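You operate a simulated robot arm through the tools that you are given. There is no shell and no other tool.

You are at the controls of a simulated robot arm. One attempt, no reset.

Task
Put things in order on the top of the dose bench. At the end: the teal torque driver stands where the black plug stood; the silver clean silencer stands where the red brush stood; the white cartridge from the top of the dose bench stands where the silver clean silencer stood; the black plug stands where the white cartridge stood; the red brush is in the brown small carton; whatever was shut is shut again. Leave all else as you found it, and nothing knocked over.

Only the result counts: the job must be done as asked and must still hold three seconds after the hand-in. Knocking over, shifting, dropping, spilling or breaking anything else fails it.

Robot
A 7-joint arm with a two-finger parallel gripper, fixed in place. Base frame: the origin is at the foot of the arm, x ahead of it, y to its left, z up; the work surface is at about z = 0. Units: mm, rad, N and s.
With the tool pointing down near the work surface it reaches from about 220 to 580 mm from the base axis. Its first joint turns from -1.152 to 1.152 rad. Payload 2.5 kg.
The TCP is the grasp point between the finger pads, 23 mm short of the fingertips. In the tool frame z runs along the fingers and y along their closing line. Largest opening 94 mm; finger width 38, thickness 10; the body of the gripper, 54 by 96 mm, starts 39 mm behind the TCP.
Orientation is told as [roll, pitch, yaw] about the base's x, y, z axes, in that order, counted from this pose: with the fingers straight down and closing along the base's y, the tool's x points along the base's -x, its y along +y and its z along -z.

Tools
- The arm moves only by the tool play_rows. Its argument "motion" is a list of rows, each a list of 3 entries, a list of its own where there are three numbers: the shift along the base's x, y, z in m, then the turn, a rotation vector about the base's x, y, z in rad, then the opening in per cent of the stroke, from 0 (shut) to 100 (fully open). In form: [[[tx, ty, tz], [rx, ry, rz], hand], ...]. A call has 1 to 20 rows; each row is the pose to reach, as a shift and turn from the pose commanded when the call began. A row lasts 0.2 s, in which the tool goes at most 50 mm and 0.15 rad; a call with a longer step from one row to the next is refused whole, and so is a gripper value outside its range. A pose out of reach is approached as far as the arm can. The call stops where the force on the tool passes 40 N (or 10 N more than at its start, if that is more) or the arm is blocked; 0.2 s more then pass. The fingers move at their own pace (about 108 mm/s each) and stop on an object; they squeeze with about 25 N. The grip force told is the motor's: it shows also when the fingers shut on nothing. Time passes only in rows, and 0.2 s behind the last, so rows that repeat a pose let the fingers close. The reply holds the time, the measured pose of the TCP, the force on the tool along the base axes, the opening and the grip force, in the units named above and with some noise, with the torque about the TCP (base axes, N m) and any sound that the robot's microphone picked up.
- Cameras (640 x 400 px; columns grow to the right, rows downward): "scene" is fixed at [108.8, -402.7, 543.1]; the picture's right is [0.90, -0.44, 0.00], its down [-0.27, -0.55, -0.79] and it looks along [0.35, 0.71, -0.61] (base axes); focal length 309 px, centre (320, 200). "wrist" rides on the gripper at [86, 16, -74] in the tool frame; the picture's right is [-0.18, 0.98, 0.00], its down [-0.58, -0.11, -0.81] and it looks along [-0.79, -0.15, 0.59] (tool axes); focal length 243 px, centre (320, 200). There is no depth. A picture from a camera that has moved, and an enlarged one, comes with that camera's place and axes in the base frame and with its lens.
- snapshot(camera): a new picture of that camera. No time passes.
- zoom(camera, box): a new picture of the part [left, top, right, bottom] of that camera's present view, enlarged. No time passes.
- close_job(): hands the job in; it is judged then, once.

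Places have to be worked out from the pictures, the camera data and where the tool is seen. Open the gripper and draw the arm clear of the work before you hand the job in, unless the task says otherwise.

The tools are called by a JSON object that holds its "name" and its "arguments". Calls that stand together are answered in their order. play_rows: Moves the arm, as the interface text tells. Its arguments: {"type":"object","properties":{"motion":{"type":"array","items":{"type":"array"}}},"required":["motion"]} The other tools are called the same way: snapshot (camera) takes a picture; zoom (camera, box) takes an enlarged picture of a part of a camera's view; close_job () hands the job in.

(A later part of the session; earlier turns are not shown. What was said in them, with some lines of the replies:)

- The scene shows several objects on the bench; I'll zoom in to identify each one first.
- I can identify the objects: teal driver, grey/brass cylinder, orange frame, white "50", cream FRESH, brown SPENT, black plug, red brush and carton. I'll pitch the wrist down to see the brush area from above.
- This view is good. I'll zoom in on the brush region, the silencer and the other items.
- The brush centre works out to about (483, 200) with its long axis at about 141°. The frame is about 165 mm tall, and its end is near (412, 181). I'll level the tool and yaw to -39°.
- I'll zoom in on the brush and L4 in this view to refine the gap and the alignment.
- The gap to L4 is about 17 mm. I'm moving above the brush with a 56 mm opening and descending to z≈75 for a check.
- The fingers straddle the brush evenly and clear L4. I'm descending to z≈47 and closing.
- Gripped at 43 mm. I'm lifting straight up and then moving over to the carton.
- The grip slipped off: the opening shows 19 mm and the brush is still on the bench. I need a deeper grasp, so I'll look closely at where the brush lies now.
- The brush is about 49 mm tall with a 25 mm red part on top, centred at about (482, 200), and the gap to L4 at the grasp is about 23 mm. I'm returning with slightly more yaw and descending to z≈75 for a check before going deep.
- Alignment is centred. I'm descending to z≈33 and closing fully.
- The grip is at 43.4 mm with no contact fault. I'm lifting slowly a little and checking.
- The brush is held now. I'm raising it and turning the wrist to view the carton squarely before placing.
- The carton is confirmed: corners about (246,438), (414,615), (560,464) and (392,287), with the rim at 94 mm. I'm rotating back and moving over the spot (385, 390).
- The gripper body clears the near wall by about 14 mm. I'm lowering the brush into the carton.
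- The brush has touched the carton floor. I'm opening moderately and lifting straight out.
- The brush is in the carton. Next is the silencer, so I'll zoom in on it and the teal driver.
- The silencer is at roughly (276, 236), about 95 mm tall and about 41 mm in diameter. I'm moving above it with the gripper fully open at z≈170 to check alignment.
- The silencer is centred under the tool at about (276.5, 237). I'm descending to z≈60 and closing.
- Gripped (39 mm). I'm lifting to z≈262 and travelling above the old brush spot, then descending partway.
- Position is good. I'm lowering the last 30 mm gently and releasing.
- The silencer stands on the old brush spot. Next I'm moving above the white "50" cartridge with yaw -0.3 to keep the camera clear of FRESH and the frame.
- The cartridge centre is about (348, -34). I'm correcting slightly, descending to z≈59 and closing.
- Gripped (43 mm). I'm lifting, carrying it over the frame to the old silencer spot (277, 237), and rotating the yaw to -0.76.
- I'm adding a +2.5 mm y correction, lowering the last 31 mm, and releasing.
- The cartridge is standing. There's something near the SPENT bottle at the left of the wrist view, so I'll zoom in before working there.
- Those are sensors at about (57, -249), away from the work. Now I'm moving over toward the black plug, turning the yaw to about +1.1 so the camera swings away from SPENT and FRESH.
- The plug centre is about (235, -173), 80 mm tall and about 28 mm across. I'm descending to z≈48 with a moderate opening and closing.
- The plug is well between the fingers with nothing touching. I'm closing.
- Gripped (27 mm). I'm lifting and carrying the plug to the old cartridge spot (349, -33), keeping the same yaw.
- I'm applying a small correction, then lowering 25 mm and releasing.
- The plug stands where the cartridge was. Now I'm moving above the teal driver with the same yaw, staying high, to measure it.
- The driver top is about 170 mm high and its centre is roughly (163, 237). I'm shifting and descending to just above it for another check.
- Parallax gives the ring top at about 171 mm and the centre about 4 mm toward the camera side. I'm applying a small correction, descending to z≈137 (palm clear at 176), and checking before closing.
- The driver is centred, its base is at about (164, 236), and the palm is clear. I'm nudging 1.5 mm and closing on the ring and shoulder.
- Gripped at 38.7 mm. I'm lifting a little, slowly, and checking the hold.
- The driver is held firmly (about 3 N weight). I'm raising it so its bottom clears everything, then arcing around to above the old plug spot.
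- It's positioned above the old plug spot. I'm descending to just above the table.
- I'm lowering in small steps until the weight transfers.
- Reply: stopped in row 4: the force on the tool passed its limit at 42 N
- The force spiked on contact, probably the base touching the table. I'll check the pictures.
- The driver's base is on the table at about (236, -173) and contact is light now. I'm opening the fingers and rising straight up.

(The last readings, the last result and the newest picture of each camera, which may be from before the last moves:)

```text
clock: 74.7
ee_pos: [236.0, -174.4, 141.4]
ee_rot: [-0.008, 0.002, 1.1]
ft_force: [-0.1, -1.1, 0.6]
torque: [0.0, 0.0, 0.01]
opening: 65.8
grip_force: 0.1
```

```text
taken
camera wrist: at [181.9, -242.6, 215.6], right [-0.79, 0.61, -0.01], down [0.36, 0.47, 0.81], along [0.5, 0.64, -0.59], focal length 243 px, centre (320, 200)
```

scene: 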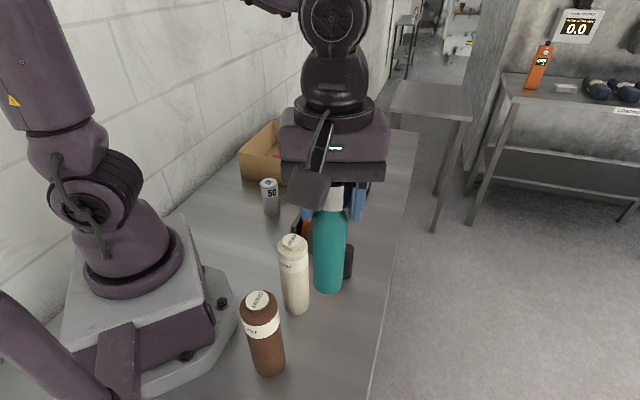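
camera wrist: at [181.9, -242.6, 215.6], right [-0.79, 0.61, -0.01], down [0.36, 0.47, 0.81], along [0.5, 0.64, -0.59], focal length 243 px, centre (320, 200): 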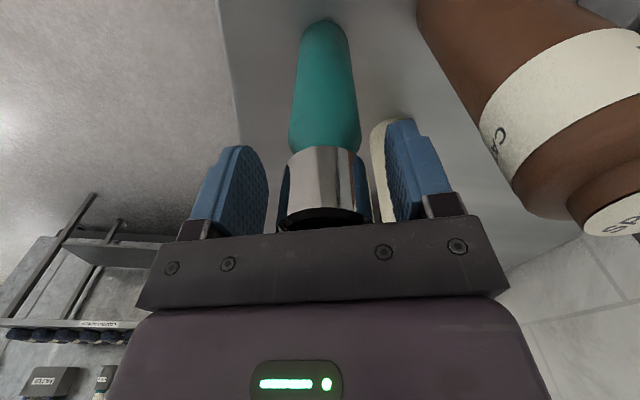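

The driver stands free. I'm lifting straight up and drawing clear.

{"name": "play_rows", "arguments": {"motion": [[[0, 0, 0.015], [0, 0, 0], 70], [[0, 0, 0.04], [0, 0, 0], 70], [[0, 0, 0.075], [0, 0, 0], 70], [[0, 0, 0.115], [0, 0, 0], 70], [[0, 0, 0.155], [0, 0, 0], 70], [[0, 0, 0.18], [0, 0, 0], 70], [[0.02, 0.035, 0.18], [0, 0, 0], 100], [[0.04, 0.07, 0.18], [0, 0, -0.1], 100], [[0.06, 0.105, 0.18], [0, 0, -0.22], 100], [[0.08, 0.14, 0.18], [0, 0, -0.35], 100], [[0.1, 0.175, 0.18], [0, 0, -0.48], 100], [[0.12, 0.21, 0.18], [0, 0, -0.61], 100], [[0.13, 0.25, 0.18], [0, 0, -0.74], 100], [[0.135, 0.285, 0.18], [0, 0, -0.87], 100], [[0.14, 0.3, 0.18], [0, 0, -1.0], 100], [[0.14, 0.3, 0.18], [0, 0, -1.1], 100]]}}

{"name": "snapshot", "arguments": {"camera": "scene"}}

{"name": "snapshot", "arguments": {"camera": "wrist"}}

```text
clock: 78.1
ee_pos: [376.3, 123.9, 320.2]
ee_rot: [-0.006, 0.002, 0.0]
ft_force: [0.6, -0.8, -0.4]
torque: [-0.01, 0.01, -0.01]
opening: 93.9
grip_force: 0.0
```

```text
taken
```

scene: 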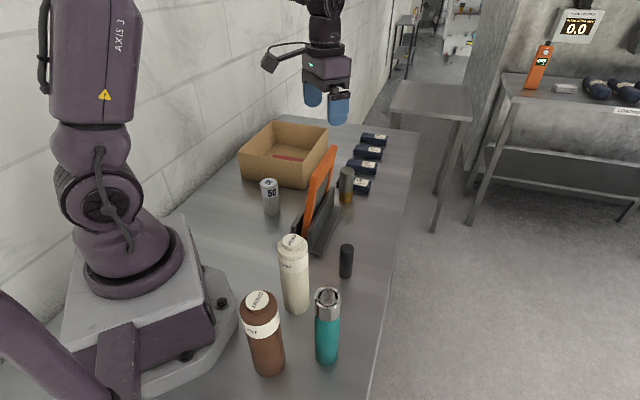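

```text
taken
camera wrist: at [290.5, 142.4, 394.5], right [0.19, 0.98, -0.01], down [0.58, -0.11, 0.81], along [0.79, -0.15, -0.59], focal length 243 px, centre (320, 200)
```

wrist: 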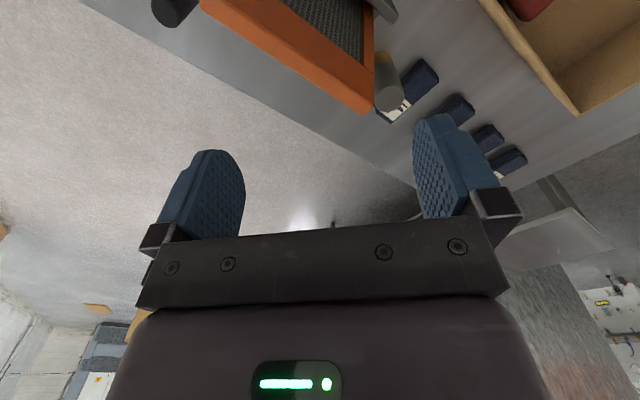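

The orange frame now appears to lean compared with before, so the driver probably brushed its top during the carry. I'll inspect it closely.

{"name": "zoom", "arguments": {"camera": "scene", "box": [270, 130, 370, 260]}}

{"name": "zoom", "arguments": {"camera": "wrist", "box": [140, 0, 440, 130]}}

{"name": "zoom", "arguments": {"camera": "scene", "box": [180, 110, 420, 260]}}

```text
3.08 times, centred on (320, 195) of scene
camera zoom: at [108.8, -402.7, 543.1], right [0.9, -0.44, 0.0], down [-0.27, -0.55, -0.79], along [0.35, 0.71, -0.61], focal length 952 px, centre (320, 215)
```

zoom: 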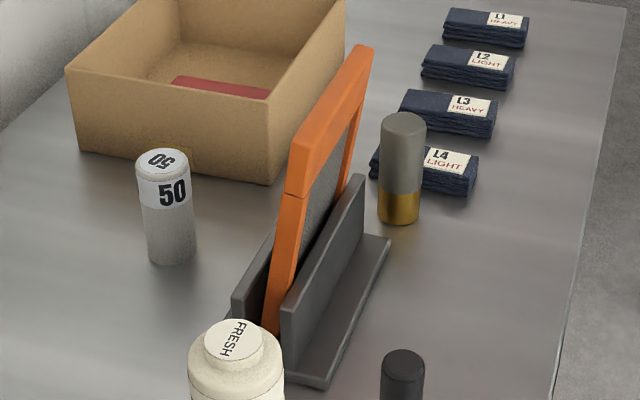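

```text
2.13 times, centred on (290, 65) of wrist
camera zoom: at [290.5, 142.4, 394.5], right [0.19, 0.98, -0.01], down [0.58, -0.11, 0.81], along [0.79, -0.15, -0.59], focal length 518 px, centre (384, 488)
```

zoom: 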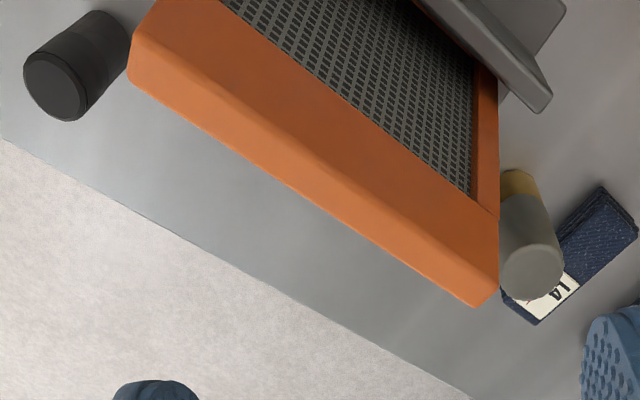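

```text
2.67 times, centred on (300, 185) of scene
camera zoom: at [108.8, -402.7, 543.1], right [0.9, -0.44, 0.0], down [-0.27, -0.55, -0.79], along [0.35, 0.71, -0.61], focal length 825 px, centre (373, 240)
```

zoom: 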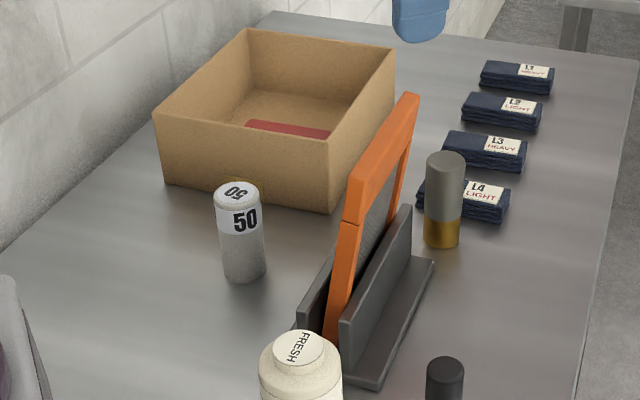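

The frame now leans about 6–7° toward the front plate of its holder. I'll return to the earlier pitched viewpoint so I can compare directly with the original picture.

{"name": "play_rows", "arguments": {"motion": [[[0, 0.0015, 0.01], [0.006, 0.0, 0], 100], [[0, 0.0025, 0.015], [0.006, 0.14, 0], 100], [[0, 0.0025, 0.02], [0.006, 0.28, 0], 100], [[0, 0.0025, 0.03], [0.006, 0.42, 0], 100], [[0, 0.0025, 0.038], [0.006, 0.56, 0], 100], [[0, 0.0025, 0.038], [0.006, 0.6, 0], 100]]}}

{"name": "snapshot", "arguments": {"camera": "wrist"}}

{"name": "zoom", "arguments": {"camera": "wrist", "box": [100, 0, 460, 170]}}

```text
clock: 79.5
ee_pos: [375.4, 126.6, 358.5]
ee_rot: [-0.001, 0.603, -0.001]
ft_force: [0.0, 0.2, 0.8]
torque: [0.01, 0.01, 0.01]
opening: 93.7
grip_force: 0.1
```

```text
taken
camera wrist: at [347.7, 143.9, 469.3], right [0.15, 0.98, -0.1], down [0.94, -0.11, 0.33], along [0.32, -0.15, -0.94], focal length 243 px, centre (320, 200)
```

wrist: 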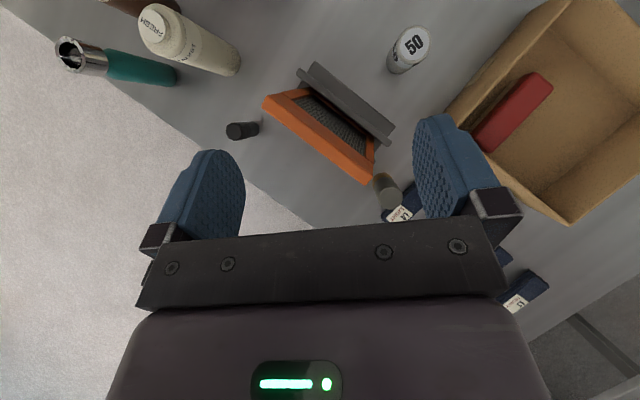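

```text
1.78 times, centred on (280, 85) of wrist
camera zoom: at [347.7, 143.9, 469.3], right [0.15, 0.98, -0.1], down [0.94, -0.11, 0.33], along [0.32, -0.15, -0.94], focal length 431 px, centre (391, 404)
```

zoom: 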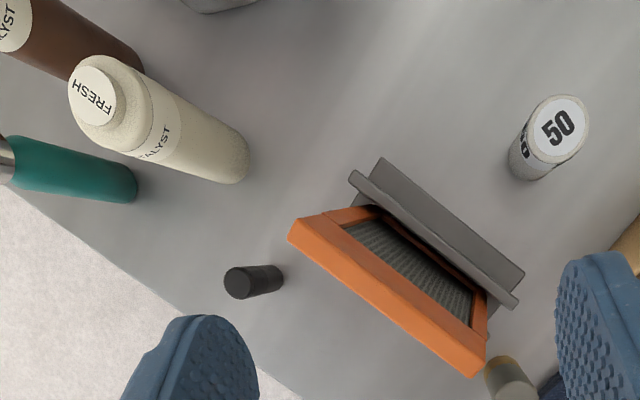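

Compared with the original view, the holder hasn't moved but the frame's top is about 24 mm forward, a 7° lean. I'll right it by closing the gripper's parallel pads around its original upright plane, whose top centre was about (354, 126). First I'm levelling and yawing to 45° above it.

{"name": "play_rows", "arguments": {"motion": [[[-0.005, 0, 0], [0, -0.15, 0], 100], [[-0.01, 0, 0], [0, -0.3, 0], 100], [[-0.015, 0, 0], [0, -0.45, 0], 100], [[-0.02, 0, 0], [0, -0.6, 0], 100]]}}

{"name": "play_rows", "arguments": {"motion": [[[0, 0, 0], [0, 0, 0.14], 100], [[0, 0, 0], [0, 0, 0.28], 100], [[0, 0, 0], [0, 0, 0.42], 100], [[0, 0, 0], [0, 0, 0.56], 100], [[0, 0, 0], [0, 0, 0.7], 100], [[0, 0, 0], [0, 0, 0.78], 100], [[0, 0, -0.03], [0, 0, 0.78], 100], [[0, 0, -0.06], [0, 0, 0.78], 100], [[0, 0, -0.08], [0, 0, 0.78], 100]]}}

{"name": "snapshot", "arguments": {"camera": "wrist"}}

{"name": "snapshot", "arguments": {"camera": "scene"}}

```text
clock: 80.5
ee_pos: [357.6, 127.9, 357.5]
ee_rot: [-0.002, -0.003, 0.002]
ft_force: [0.4, 0.7, 0.2]
torque: [0.04, -0.02, 0.02]
opening: 93.9
grip_force: 0.1
```

```text
clock: 82.5
ee_pos: [354.4, 129.7, 277.3]
ee_rot: [0.0, 0.002, 0.779]
ft_force: [-0.2, -1.5, -0.1]
torque: [0.0, 0.0, -0.01]
opening: 93.8
grip_force: 0.2
```

```text
taken
camera wrist: at [281.0, 81.1, 351.9], right [-0.56, 0.83, 0.0], down [0.49, 0.33, 0.81], along [0.67, 0.45, -0.59], focal length 243 px, centre (320, 200)
```

wrist: 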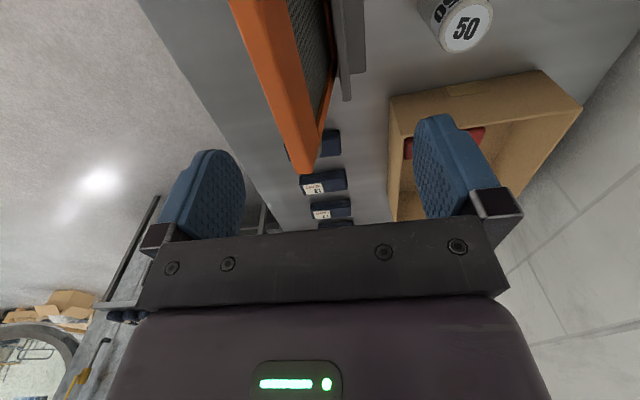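

```text
taken
```

scene: 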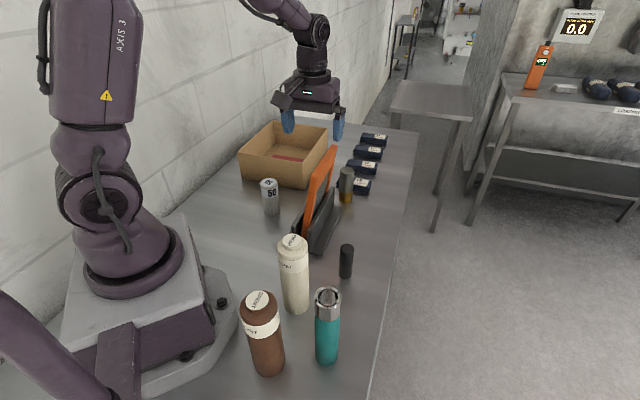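

I'm shifting onto the upright plane and lowering so the open fingers straddle the frame's top bar (TCP z≈200).

{"name": "play_rows", "arguments": {"motion": [[[0.002, -0.002, -0.02], [0, 0, 0.005], 100], [[0.002, -0.002, -0.04], [0, 0, 0.005], 100], [[0.002, -0.002, -0.06], [0, 0, 0.005], 100], [[0.002, -0.002, -0.072], [0, 0, 0.005], 100], [[0.002, -0.002, -0.076], [0, 0, 0.005], 100]]}}

{"name": "snapshot", "arguments": {"camera": "wrist"}}

{"name": "zoom", "arguments": {"camera": "scene", "box": [250, 90, 410, 250]}}

```text
clock: 83.7
ee_pos: [357.2, 125.5, 203.3]
ee_rot: [-0.001, 0.002, 0.783]
ft_force: [0.2, 0.0, -0.6]
torque: [-0.02, -0.02, 0.03]
opening: 93.8
grip_force: 0.1
```

```text
taken
camera wrist: at [284.5, 77.4, 278.0], right [-0.57, 0.82, 0.0], down [0.49, 0.34, 0.81], along [0.67, 0.45, -0.59], focal length 243 px, centre (320, 200)
```

wrist: 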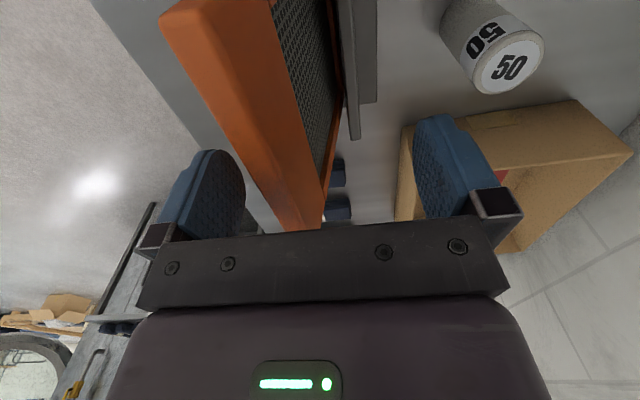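

```text
2.50 times, centred on (330, 170) of scene
camera zoom: at [108.8, -402.7, 543.1], right [0.9, -0.44, 0.0], down [-0.27, -0.55, -0.79], along [0.35, 0.71, -0.61], focal length 773 px, centre (295, 275)
```

zoom: 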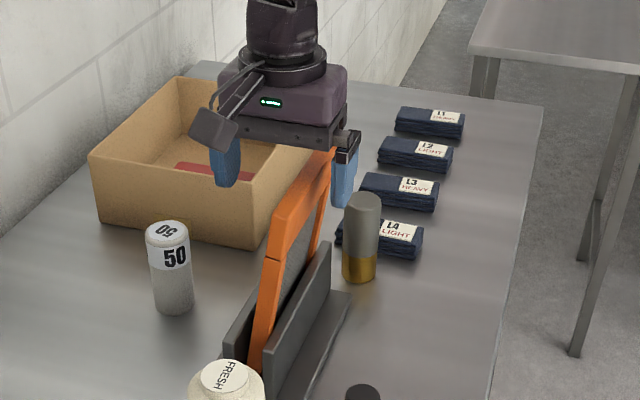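

The bar is between the fingers with no contact force. I'm closing slowly so the front pad pushes the frame upright.

{"name": "play_rows", "arguments": {"motion": [[[0, 0, 0], [0, 0, 0], 85], [[0, 0, 0], [0, 0, 0], 75], [[0, 0, 0], [0, 0, 0], 65], [[0, 0, 0], [0, 0, 0], 58], [[0, 0, 0], [0, 0, 0], 52], [[0, 0, 0], [0, 0, 0], 46], [[0, 0, 0], [0, 0, 0], 40], [[0, 0, 0], [0, 0, 0], 35], [[0, 0, 0], [0, 0, 0], 30], [[0, 0, 0], [0, 0, 0], 30]]}}

{"name": "snapshot", "arguments": {"camera": "wrist"}}

{"name": "zoom", "arguments": {"camera": "scene", "box": [250, 90, 410, 250]}}

```text
clock: 85.9
ee_pos: [356.4, 125.3, 203.2]
ee_rot: [0.001, 0.004, 0.785]
ft_force: [-0.2, -0.1, -0.8]
torque: [-0.04, 0.0, -0.01]
opening: 28.3
grip_force: 0.0
```

```text
taken
camera wrist: at [284.5, 77.4, 278.1], right [-0.57, 0.82, 0.0], down [0.49, 0.34, 0.81], along [0.66, 0.45, -0.59], focal length 243 px, centre (320, 200)
```

wrist: 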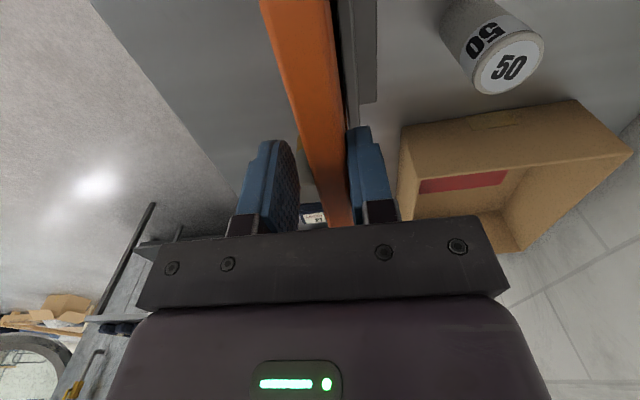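

```text
2.50 times, centred on (330, 170) of scene
camera zoom: at [108.8, -402.7, 543.1], right [0.9, -0.44, 0.0], down [-0.27, -0.55, -0.79], along [0.35, 0.71, -0.61], focal length 773 px, centre (295, 275)
```

zoom: 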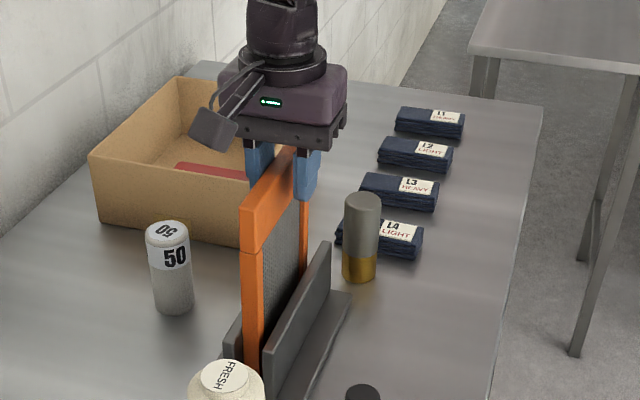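

The frame tipped back to upright. I'm closing a bit more to centre and square it before letting go.

{"name": "play_rows", "arguments": {"motion": [[[0, 0, 0], [0, 0, 0], 26], [[0, 0, 0], [0, 0, 0], 23], [[0, 0, 0], [0, 0, 0], 20], [[0, 0, 0], [0, 0, 0], 18], [[0, 0, 0], [0, 0, 0], 18]]}}

{"name": "snapshot", "arguments": {"camera": "wrist"}}

{"name": "zoom", "arguments": {"camera": "scene", "box": [180, 110, 420, 260]}}

```text
clock: 87.1
ee_pos: [356.9, 125.9, 203.2]
ee_rot: [0.0, 0.003, 0.785]
ft_force: [0.3, -0.8, -0.7]
torque: [-0.01, -0.02, -0.02]
opening: 17.0
grip_force: 0.3
```

```text
taken
camera wrist: at [284.5, 77.4, 278.1], right [-0.57, 0.82, 0.0], down [0.49, 0.34, 0.81], along [0.66, 0.45, -0.59], focal length 243 px, centre (320, 200)
```

wrist: 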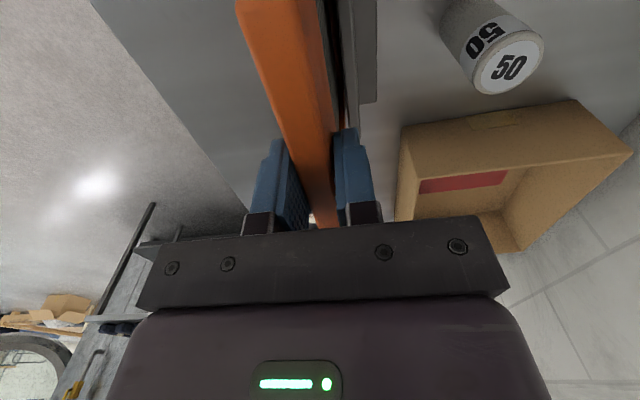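

```text
2.67 times, centred on (300, 185) of scene
camera zoom: at [108.8, -402.7, 543.1], right [0.9, -0.44, 0.0], down [-0.27, -0.55, -0.79], along [0.35, 0.71, -0.61], focal length 825 px, centre (373, 240)
```

zoom: 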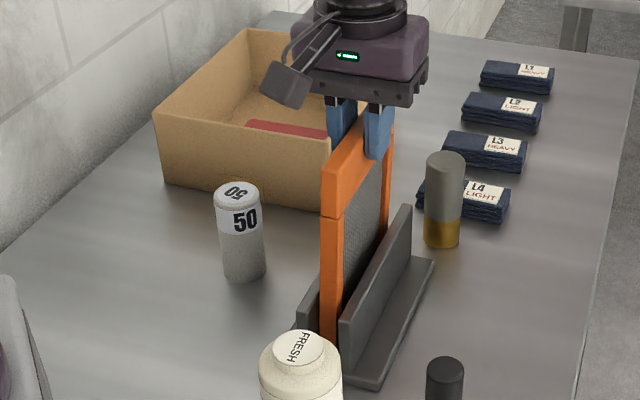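

The frame is nearly upright but its base looks about 3 mm back of the original. I'm closing firmly so the flat pads square it, then I'll compare.

{"name": "play_rows", "arguments": {"motion": [[[0, 0, 0], [0, 0, 0], 15], [[0, 0, 0], [0, 0, 0], 12], [[0, 0, 0], [0, 0, 0], 8], [[0, 0, 0], [0, 0, 0], 0], [[0, 0, 0], [0, 0, 0], 0]]}}

{"name": "zoom", "arguments": {"camera": "scene", "box": [180, 110, 420, 260]}}

{"name": "zoom", "arguments": {"camera": "scene", "box": [270, 130, 370, 260]}}

```text
clock: 88.3
ee_pos: [357.4, 126.1, 203.6]
ee_rot: [-0.002, 0.001, 0.786]
ft_force: [1.2, 0.1, 0.3]
torque: [-0.08, -0.05, -0.01]
opening: 15.5
grip_force: 24.2
```

```text
2.67 times, centred on (300, 185) of scene
camera zoom: at [108.8, -402.7, 543.1], right [0.9, -0.44, 0.0], down [-0.27, -0.55, -0.79], along [0.35, 0.71, -0.61], focal length 825 px, centre (373, 240)
```

zoom: 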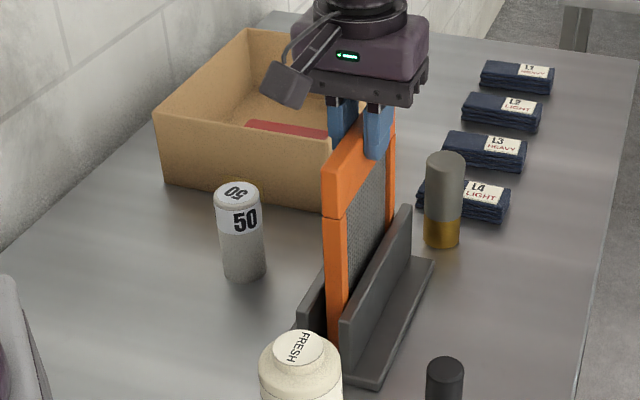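

```text
3.08 times, centred on (320, 195) of scene
camera zoom: at [108.8, -402.7, 543.1], right [0.9, -0.44, 0.0], down [-0.27, -0.55, -0.79], along [0.35, 0.71, -0.61], focal length 952 px, centre (320, 215)
```

zoom: 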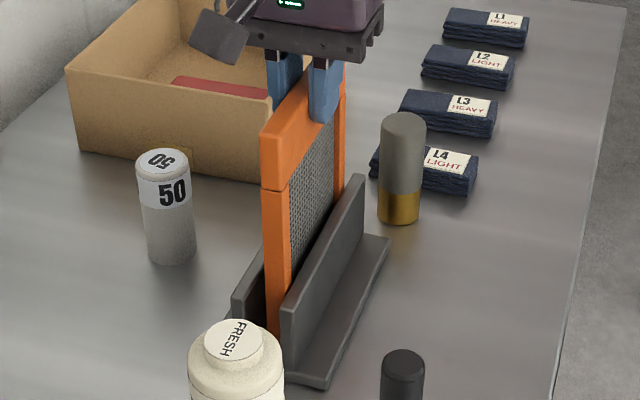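

It's gripped square at 15.5 mm thickness. The joint line sits about 4–5 px right of the original, which is about 3 mm forward. I'm shifting it back about 2.5–3 mm along the normal, then opening gently.

{"name": "play_rows", "arguments": {"motion": [[[-0.001, 0.001, 0], [0, 0, 0], 0], [[-0.002, 0.002, 0], [0, 0, 0], 0], [[-0.002, 0.002, 0], [0, 0, 0], 0]]}}

{"name": "zoom", "arguments": {"camera": "scene", "box": [180, 110, 420, 260]}}

```text
clock: 89.1
ee_pos: [355.0, 127.6, 203.1]
ee_rot: [-0.002, -0.001, 0.785]
ft_force: [2.6, -1.9, 8.9]
torque: [-0.72, -0.01, 0.15]
opening: 15.7
grip_force: 24.9
```

```text
2.67 times, centred on (300, 185) of scene
camera zoom: at [108.8, -402.7, 543.1], right [0.9, -0.44, 0.0], down [-0.27, -0.55, -0.79], along [0.35, 0.71, -0.61], focal length 825 px, centre (373, 240)
```

zoom: 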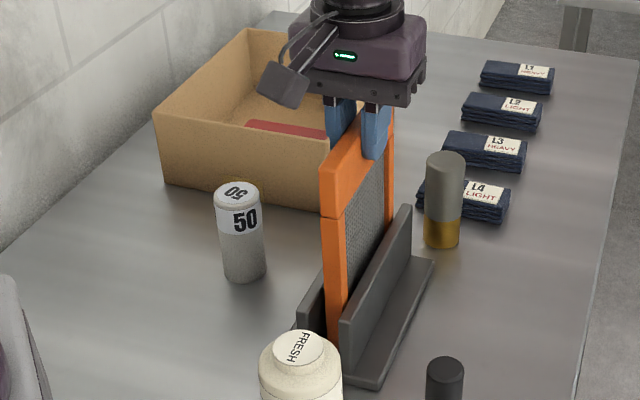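

This now matches the original picture closely (joint at 320 px versus 318). I'm releasing slowly.

{"name": "play_rows", "arguments": {"motion": [[[0, 0, 0], [0, 0, 0], 18], [[0, 0, 0], [0, 0, 0], 21], [[0, 0, 0], [0, 0, 0], 25], [[0, 0, 0], [0, 0, 0], 32], [[0, 0, 0], [0, 0, 0], 32]]}}

{"name": "snapshot", "arguments": {"camera": "wrist"}}

{"name": "zoom", "arguments": {"camera": "scene", "box": [180, 110, 420, 260]}}

```text
clock: 90.3
ee_pos: [355.9, 127.1, 202.5]
ee_rot: [0.0, 0.002, 0.785]
ft_force: [0.0, 0.4, -0.3]
torque: [-0.01, 0.01, -0.01]
opening: 30.0
grip_force: 0.0
```

```text
taken
camera wrist: at [282.7, 78.6, 277.7], right [-0.57, 0.82, 0.0], down [0.49, 0.34, 0.81], along [0.66, 0.45, -0.59], focal length 243 px, centre (320, 200)
```

wrist: 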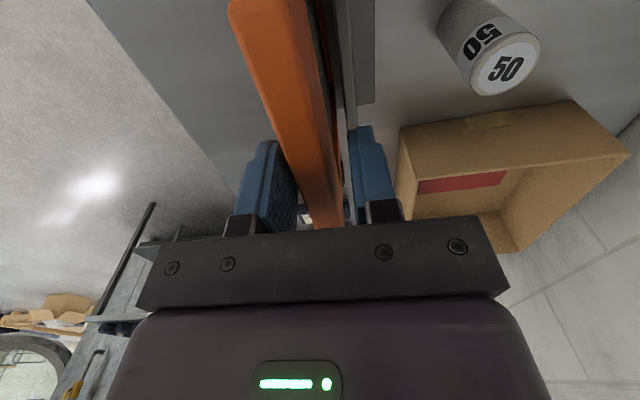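

```text
2.67 times, centred on (300, 185) of scene
camera zoom: at [108.8, -402.7, 543.1], right [0.9, -0.44, 0.0], down [-0.27, -0.55, -0.79], along [0.35, 0.71, -0.61], focal length 825 px, centre (373, 240)
```

zoom: 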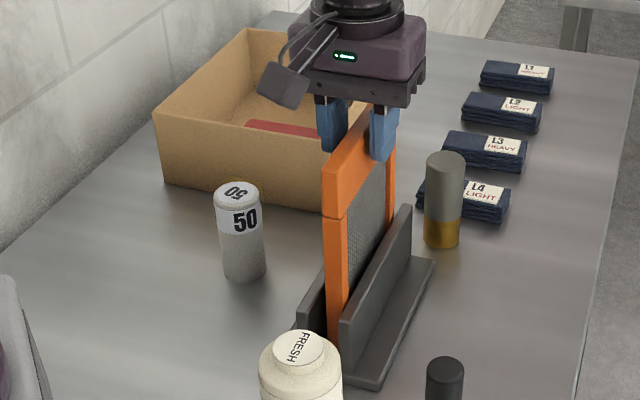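

{"name": "play_rows", "arguments": {"motion": [[[0, 0, 0], [0, 0, 0], 38], [[0, 0, 0], [0, 0, 0], 46], [[0, 0, 0], [0, 0, 0], 55], [[0, 0, 0], [0, 0, 0], 65], [[0, 0, 0], [0, 0, 0], 65]]}}

{"name": "snapshot", "arguments": {"camera": "wrist"}}

{"name": "zoom", "arguments": {"camera": "scene", "box": [180, 110, 420, 260]}}

```text
clock: 91.5
ee_pos: [354.1, 126.6, 202.4]
ee_rot: [0.001, 0.002, 0.786]
ft_force: [1.4, -0.1, 0.9]
torque: [-0.01, -0.03, -0.03]
opening: 61.0
grip_force: 0.0
```

```text
taken
camera wrist: at [282.7, 78.6, 277.7], right [-0.57, 0.82, 0.0], down [0.49, 0.34, 0.81], along [0.66, 0.45, -0.59], focal length 243 px, centre (320, 200)
```

wrist: 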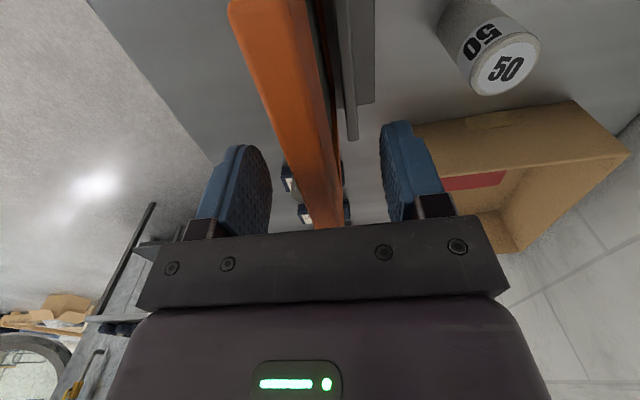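

```text
2.67 times, centred on (300, 185) of scene
camera zoom: at [108.8, -402.7, 543.1], right [0.9, -0.44, 0.0], down [-0.27, -0.55, -0.79], along [0.35, 0.71, -0.61], focal length 825 px, centre (373, 240)
```

zoom: 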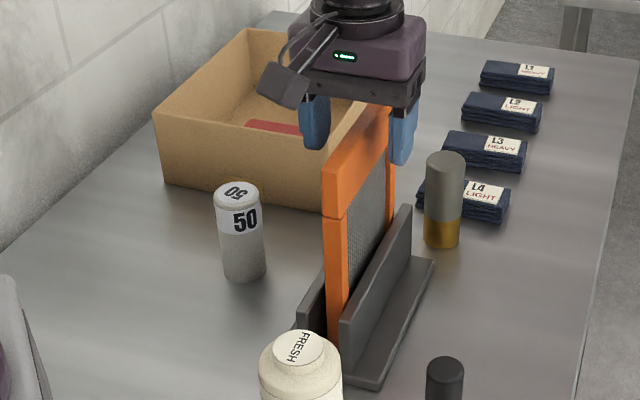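

The frame stands free and upright. I'm raising straight up and returning to the comparison viewpoint.

{"name": "play_rows", "arguments": {"motion": [[[0, 0, 0.02], [0, 0, 0], 80], [[0, 0, 0.06], [0, 0, 0], 90], [[0, 0, 0.1], [0, 0, 0], 100], [[0, 0, 0.14], [0, 0, 0], 100], [[0, 0, 0.156], [0, 0, 0], 100], [[0.003, 0, 0.156], [0, 0, -0.14], 100], [[0.006, 0, 0.156], [0, 0, -0.28], 100], [[0.009, 0, 0.156], [0, 0, -0.42], 100], [[0.012, 0, 0.156], [0, 0, -0.56], 100], [[0.016, 0, 0.156], [0, 0, -0.7], 100], [[0.02, 0, 0.156], [0, 0, -0.785], 100]]}}

{"name": "play_rows", "arguments": {"motion": [[[0, 0, 0], [0, 0.15, 0], 100], [[0, 0, 0], [0, 0.3, 0], 100], [[0, 0, 0], [0, 0.45, 0], 100], [[0, 0, 0], [0, 0.6, 0], 100], [[0, 0, 0], [0, 0.6, 0], 100]]}}

{"name": "zoom", "arguments": {"camera": "wrist", "box": [100, 0, 460, 170]}}

{"name": "snapshot", "arguments": {"camera": "wrist"}}

{"name": "snapshot", "arguments": {"camera": "scene"}}

{"name": "zoom", "arguments": {"camera": "scene", "box": [180, 110, 420, 260]}}

```text
clock: 93.9
ee_pos: [375.3, 129.1, 359.6]
ee_rot: [0.001, 0.001, -0.001]
ft_force: [0.0, 0.1, 0.3]
torque: [0.03, 0.01, 0.02]
opening: 93.9
grip_force: 0.0
```

```text
clock: 95.1
ee_pos: [374.0, 128.3, 357.9]
ee_rot: [-0.001, 0.604, 0.0]
ft_force: [0.9, -0.5, -1.0]
torque: [0.0, 0.0, 0.01]
opening: 94.2
grip_force: 0.1
```

```text
1.78 times, centred on (280, 85) of wrist
camera zoom: at [346.1, 145.8, 469.6], right [0.15, 0.98, -0.1], down [0.94, -0.11, 0.33], along [0.32, -0.15, -0.94], focal length 431 px, centre (391, 404)
```

zoom: 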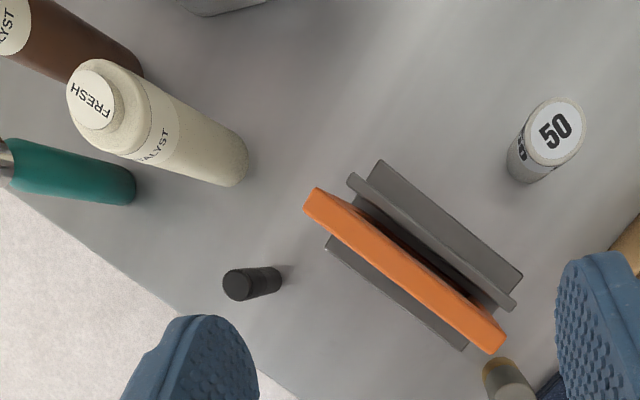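

```text
taken
camera wrist: at [346.1, 145.8, 469.6], right [0.15, 0.98, -0.1], down [0.94, -0.11, 0.33], along [0.32, -0.15, -0.94], focal length 243 px, centre (320, 200)
```

wrist: 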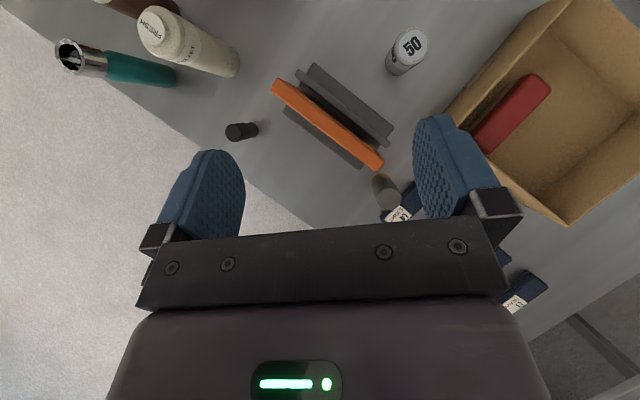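

```text
taken
```

scene: 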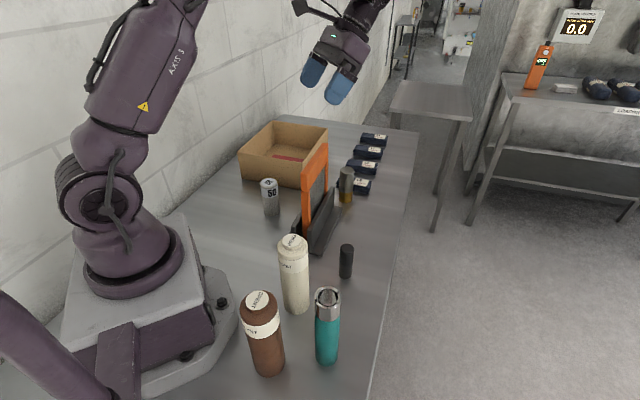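

```text
2.67 times, centred on (300, 185) of scene
camera zoom: at [108.8, -402.7, 543.1], right [0.9, -0.44, 0.0], down [-0.27, -0.55, -0.79], along [0.35, 0.71, -0.61], focal length 825 px, centre (373, 240)
```

zoom: 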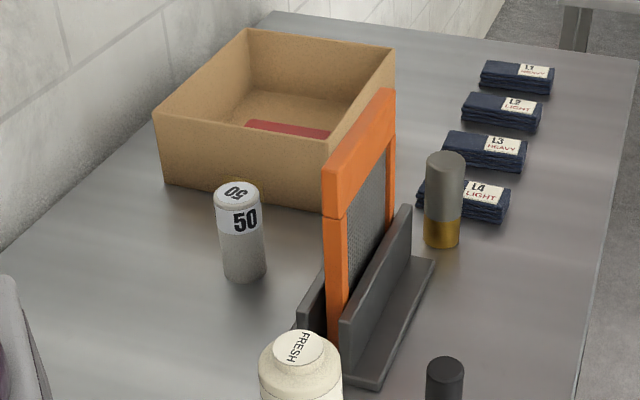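

The frame is upright again and within about 2–3 mm of its original place, with the holder unmoved. I'll check the front area against the first pictures.

{"name": "zoom", "arguments": {"camera": "scene", "box": [200, 220, 420, 390]}}

{"name": "zoom", "arguments": {"camera": "scene", "box": [320, 120, 420, 210]}}

```text
2.35 times, centred on (310, 305) of scene
camera zoom: at [108.8, -402.7, 543.1], right [0.9, -0.44, 0.0], down [-0.27, -0.55, -0.79], along [0.35, 0.71, -0.61], focal length 728 px, centre (344, -47)
```

zoom: 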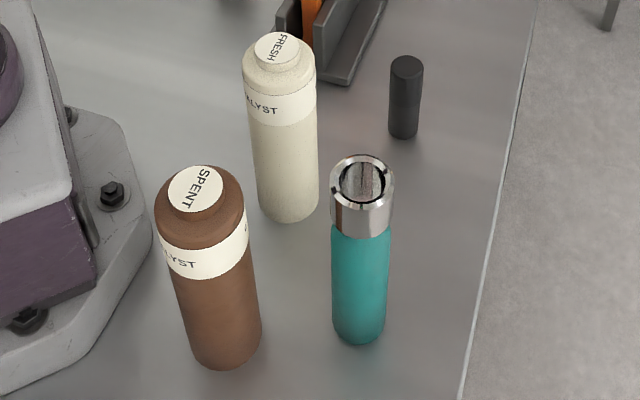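

```text
4.44 times, centred on (370, 165) of scene
camera zoom: at [108.8, -402.7, 543.1], right [0.9, -0.44, 0.0], down [-0.27, -0.55, -0.79], along [0.35, 0.71, -0.61], focal length 1375 px, centre (98, 356)
```

zoom: 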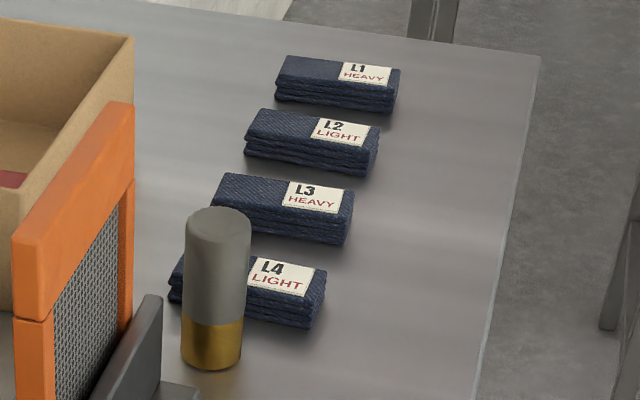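

Everything stands where intended: driver at the old plug spot, plug at the old cartridge spot, silencer at the old brush spot, cartridge at the old silencer spot, brush in the carton. The pads and bottles are unmoved. I'm levelling the arm clear of the work, gripper open, with a short settle.

{"name": "play_rows", "arguments": {"motion": [[[0, 0, 0], [0, -0.15, 0], 100], [[0, 0, 0], [0, -0.3, 0], 100], [[0, 0, 0], [0, -0.45, 0], 100], [[0, 0, 0], [0, -0.6, 0], 100], [[0, 0, 0], [0, -0.6, 0], 100], [[0, 0, 0], [0, -0.6, 0], 100], [[0, 0, 0], [0, -0.6, 0], 100]]}}

{"name": "snapshot", "arguments": {"camera": "scene"}}

```text
clock: 96.7
ee_pos: [375.2, 128.4, 357.8]
ee_rot: [0.0, 0.001, 0.001]
ft_force: [0.8, -0.1, -0.3]
torque: [0.0, -0.03, -0.03]
opening: 93.9
grip_force: 0.2
```

```text
taken
```

scene: 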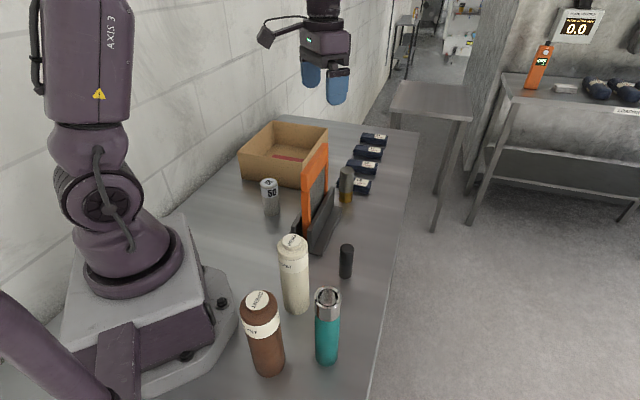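

The arm is clear, the gripper is open, and all objects are standing stably. I'm handing in the job.

{"name": "close_job", "arguments": {}}

```text
The job is handed in.
```

I handed the job in with everything in its asked-for place. However, I knocked the orange frame in the dark grey holder askew along the way. I set it upright again, but it is not exactly where it was.

- **Teal torque driver:** stands where the black plug stood.
- **Silver clean silencer:** stands where the red brush stood. I took this to be the grey cylinder with the brass base.
- **White cartridge:** stands where the silencer stood. I took this to be the white cylinder marked "50", not the cream FRESH bottle.
- **Black plug:** stands where the cartridge stood.
- **Red brush:** lies flat in the brown carton.

Going by the pictures, the four moved objects stand within a few millimetres of the old spots.

**Orange frame:** it was leaning about 7° after I carried the driver over it. I had judged the frame about 165 mm tall, but it is nearer 205 mm, so the driver's base most likely brushed its top. It now stands upright and free, about 2–4 mm forward of its original position. Its holder did not move.

**First try at the brush:** it slipped out of the gripper without visibly moving, and the second grip held.

I found nothing that had been shut. In the last pictures the carton, the folded pads and the SPENT and FRESH bottles looked unmoved. I did not look again at the sensors beside the robot base, but nothing I moved went near them.
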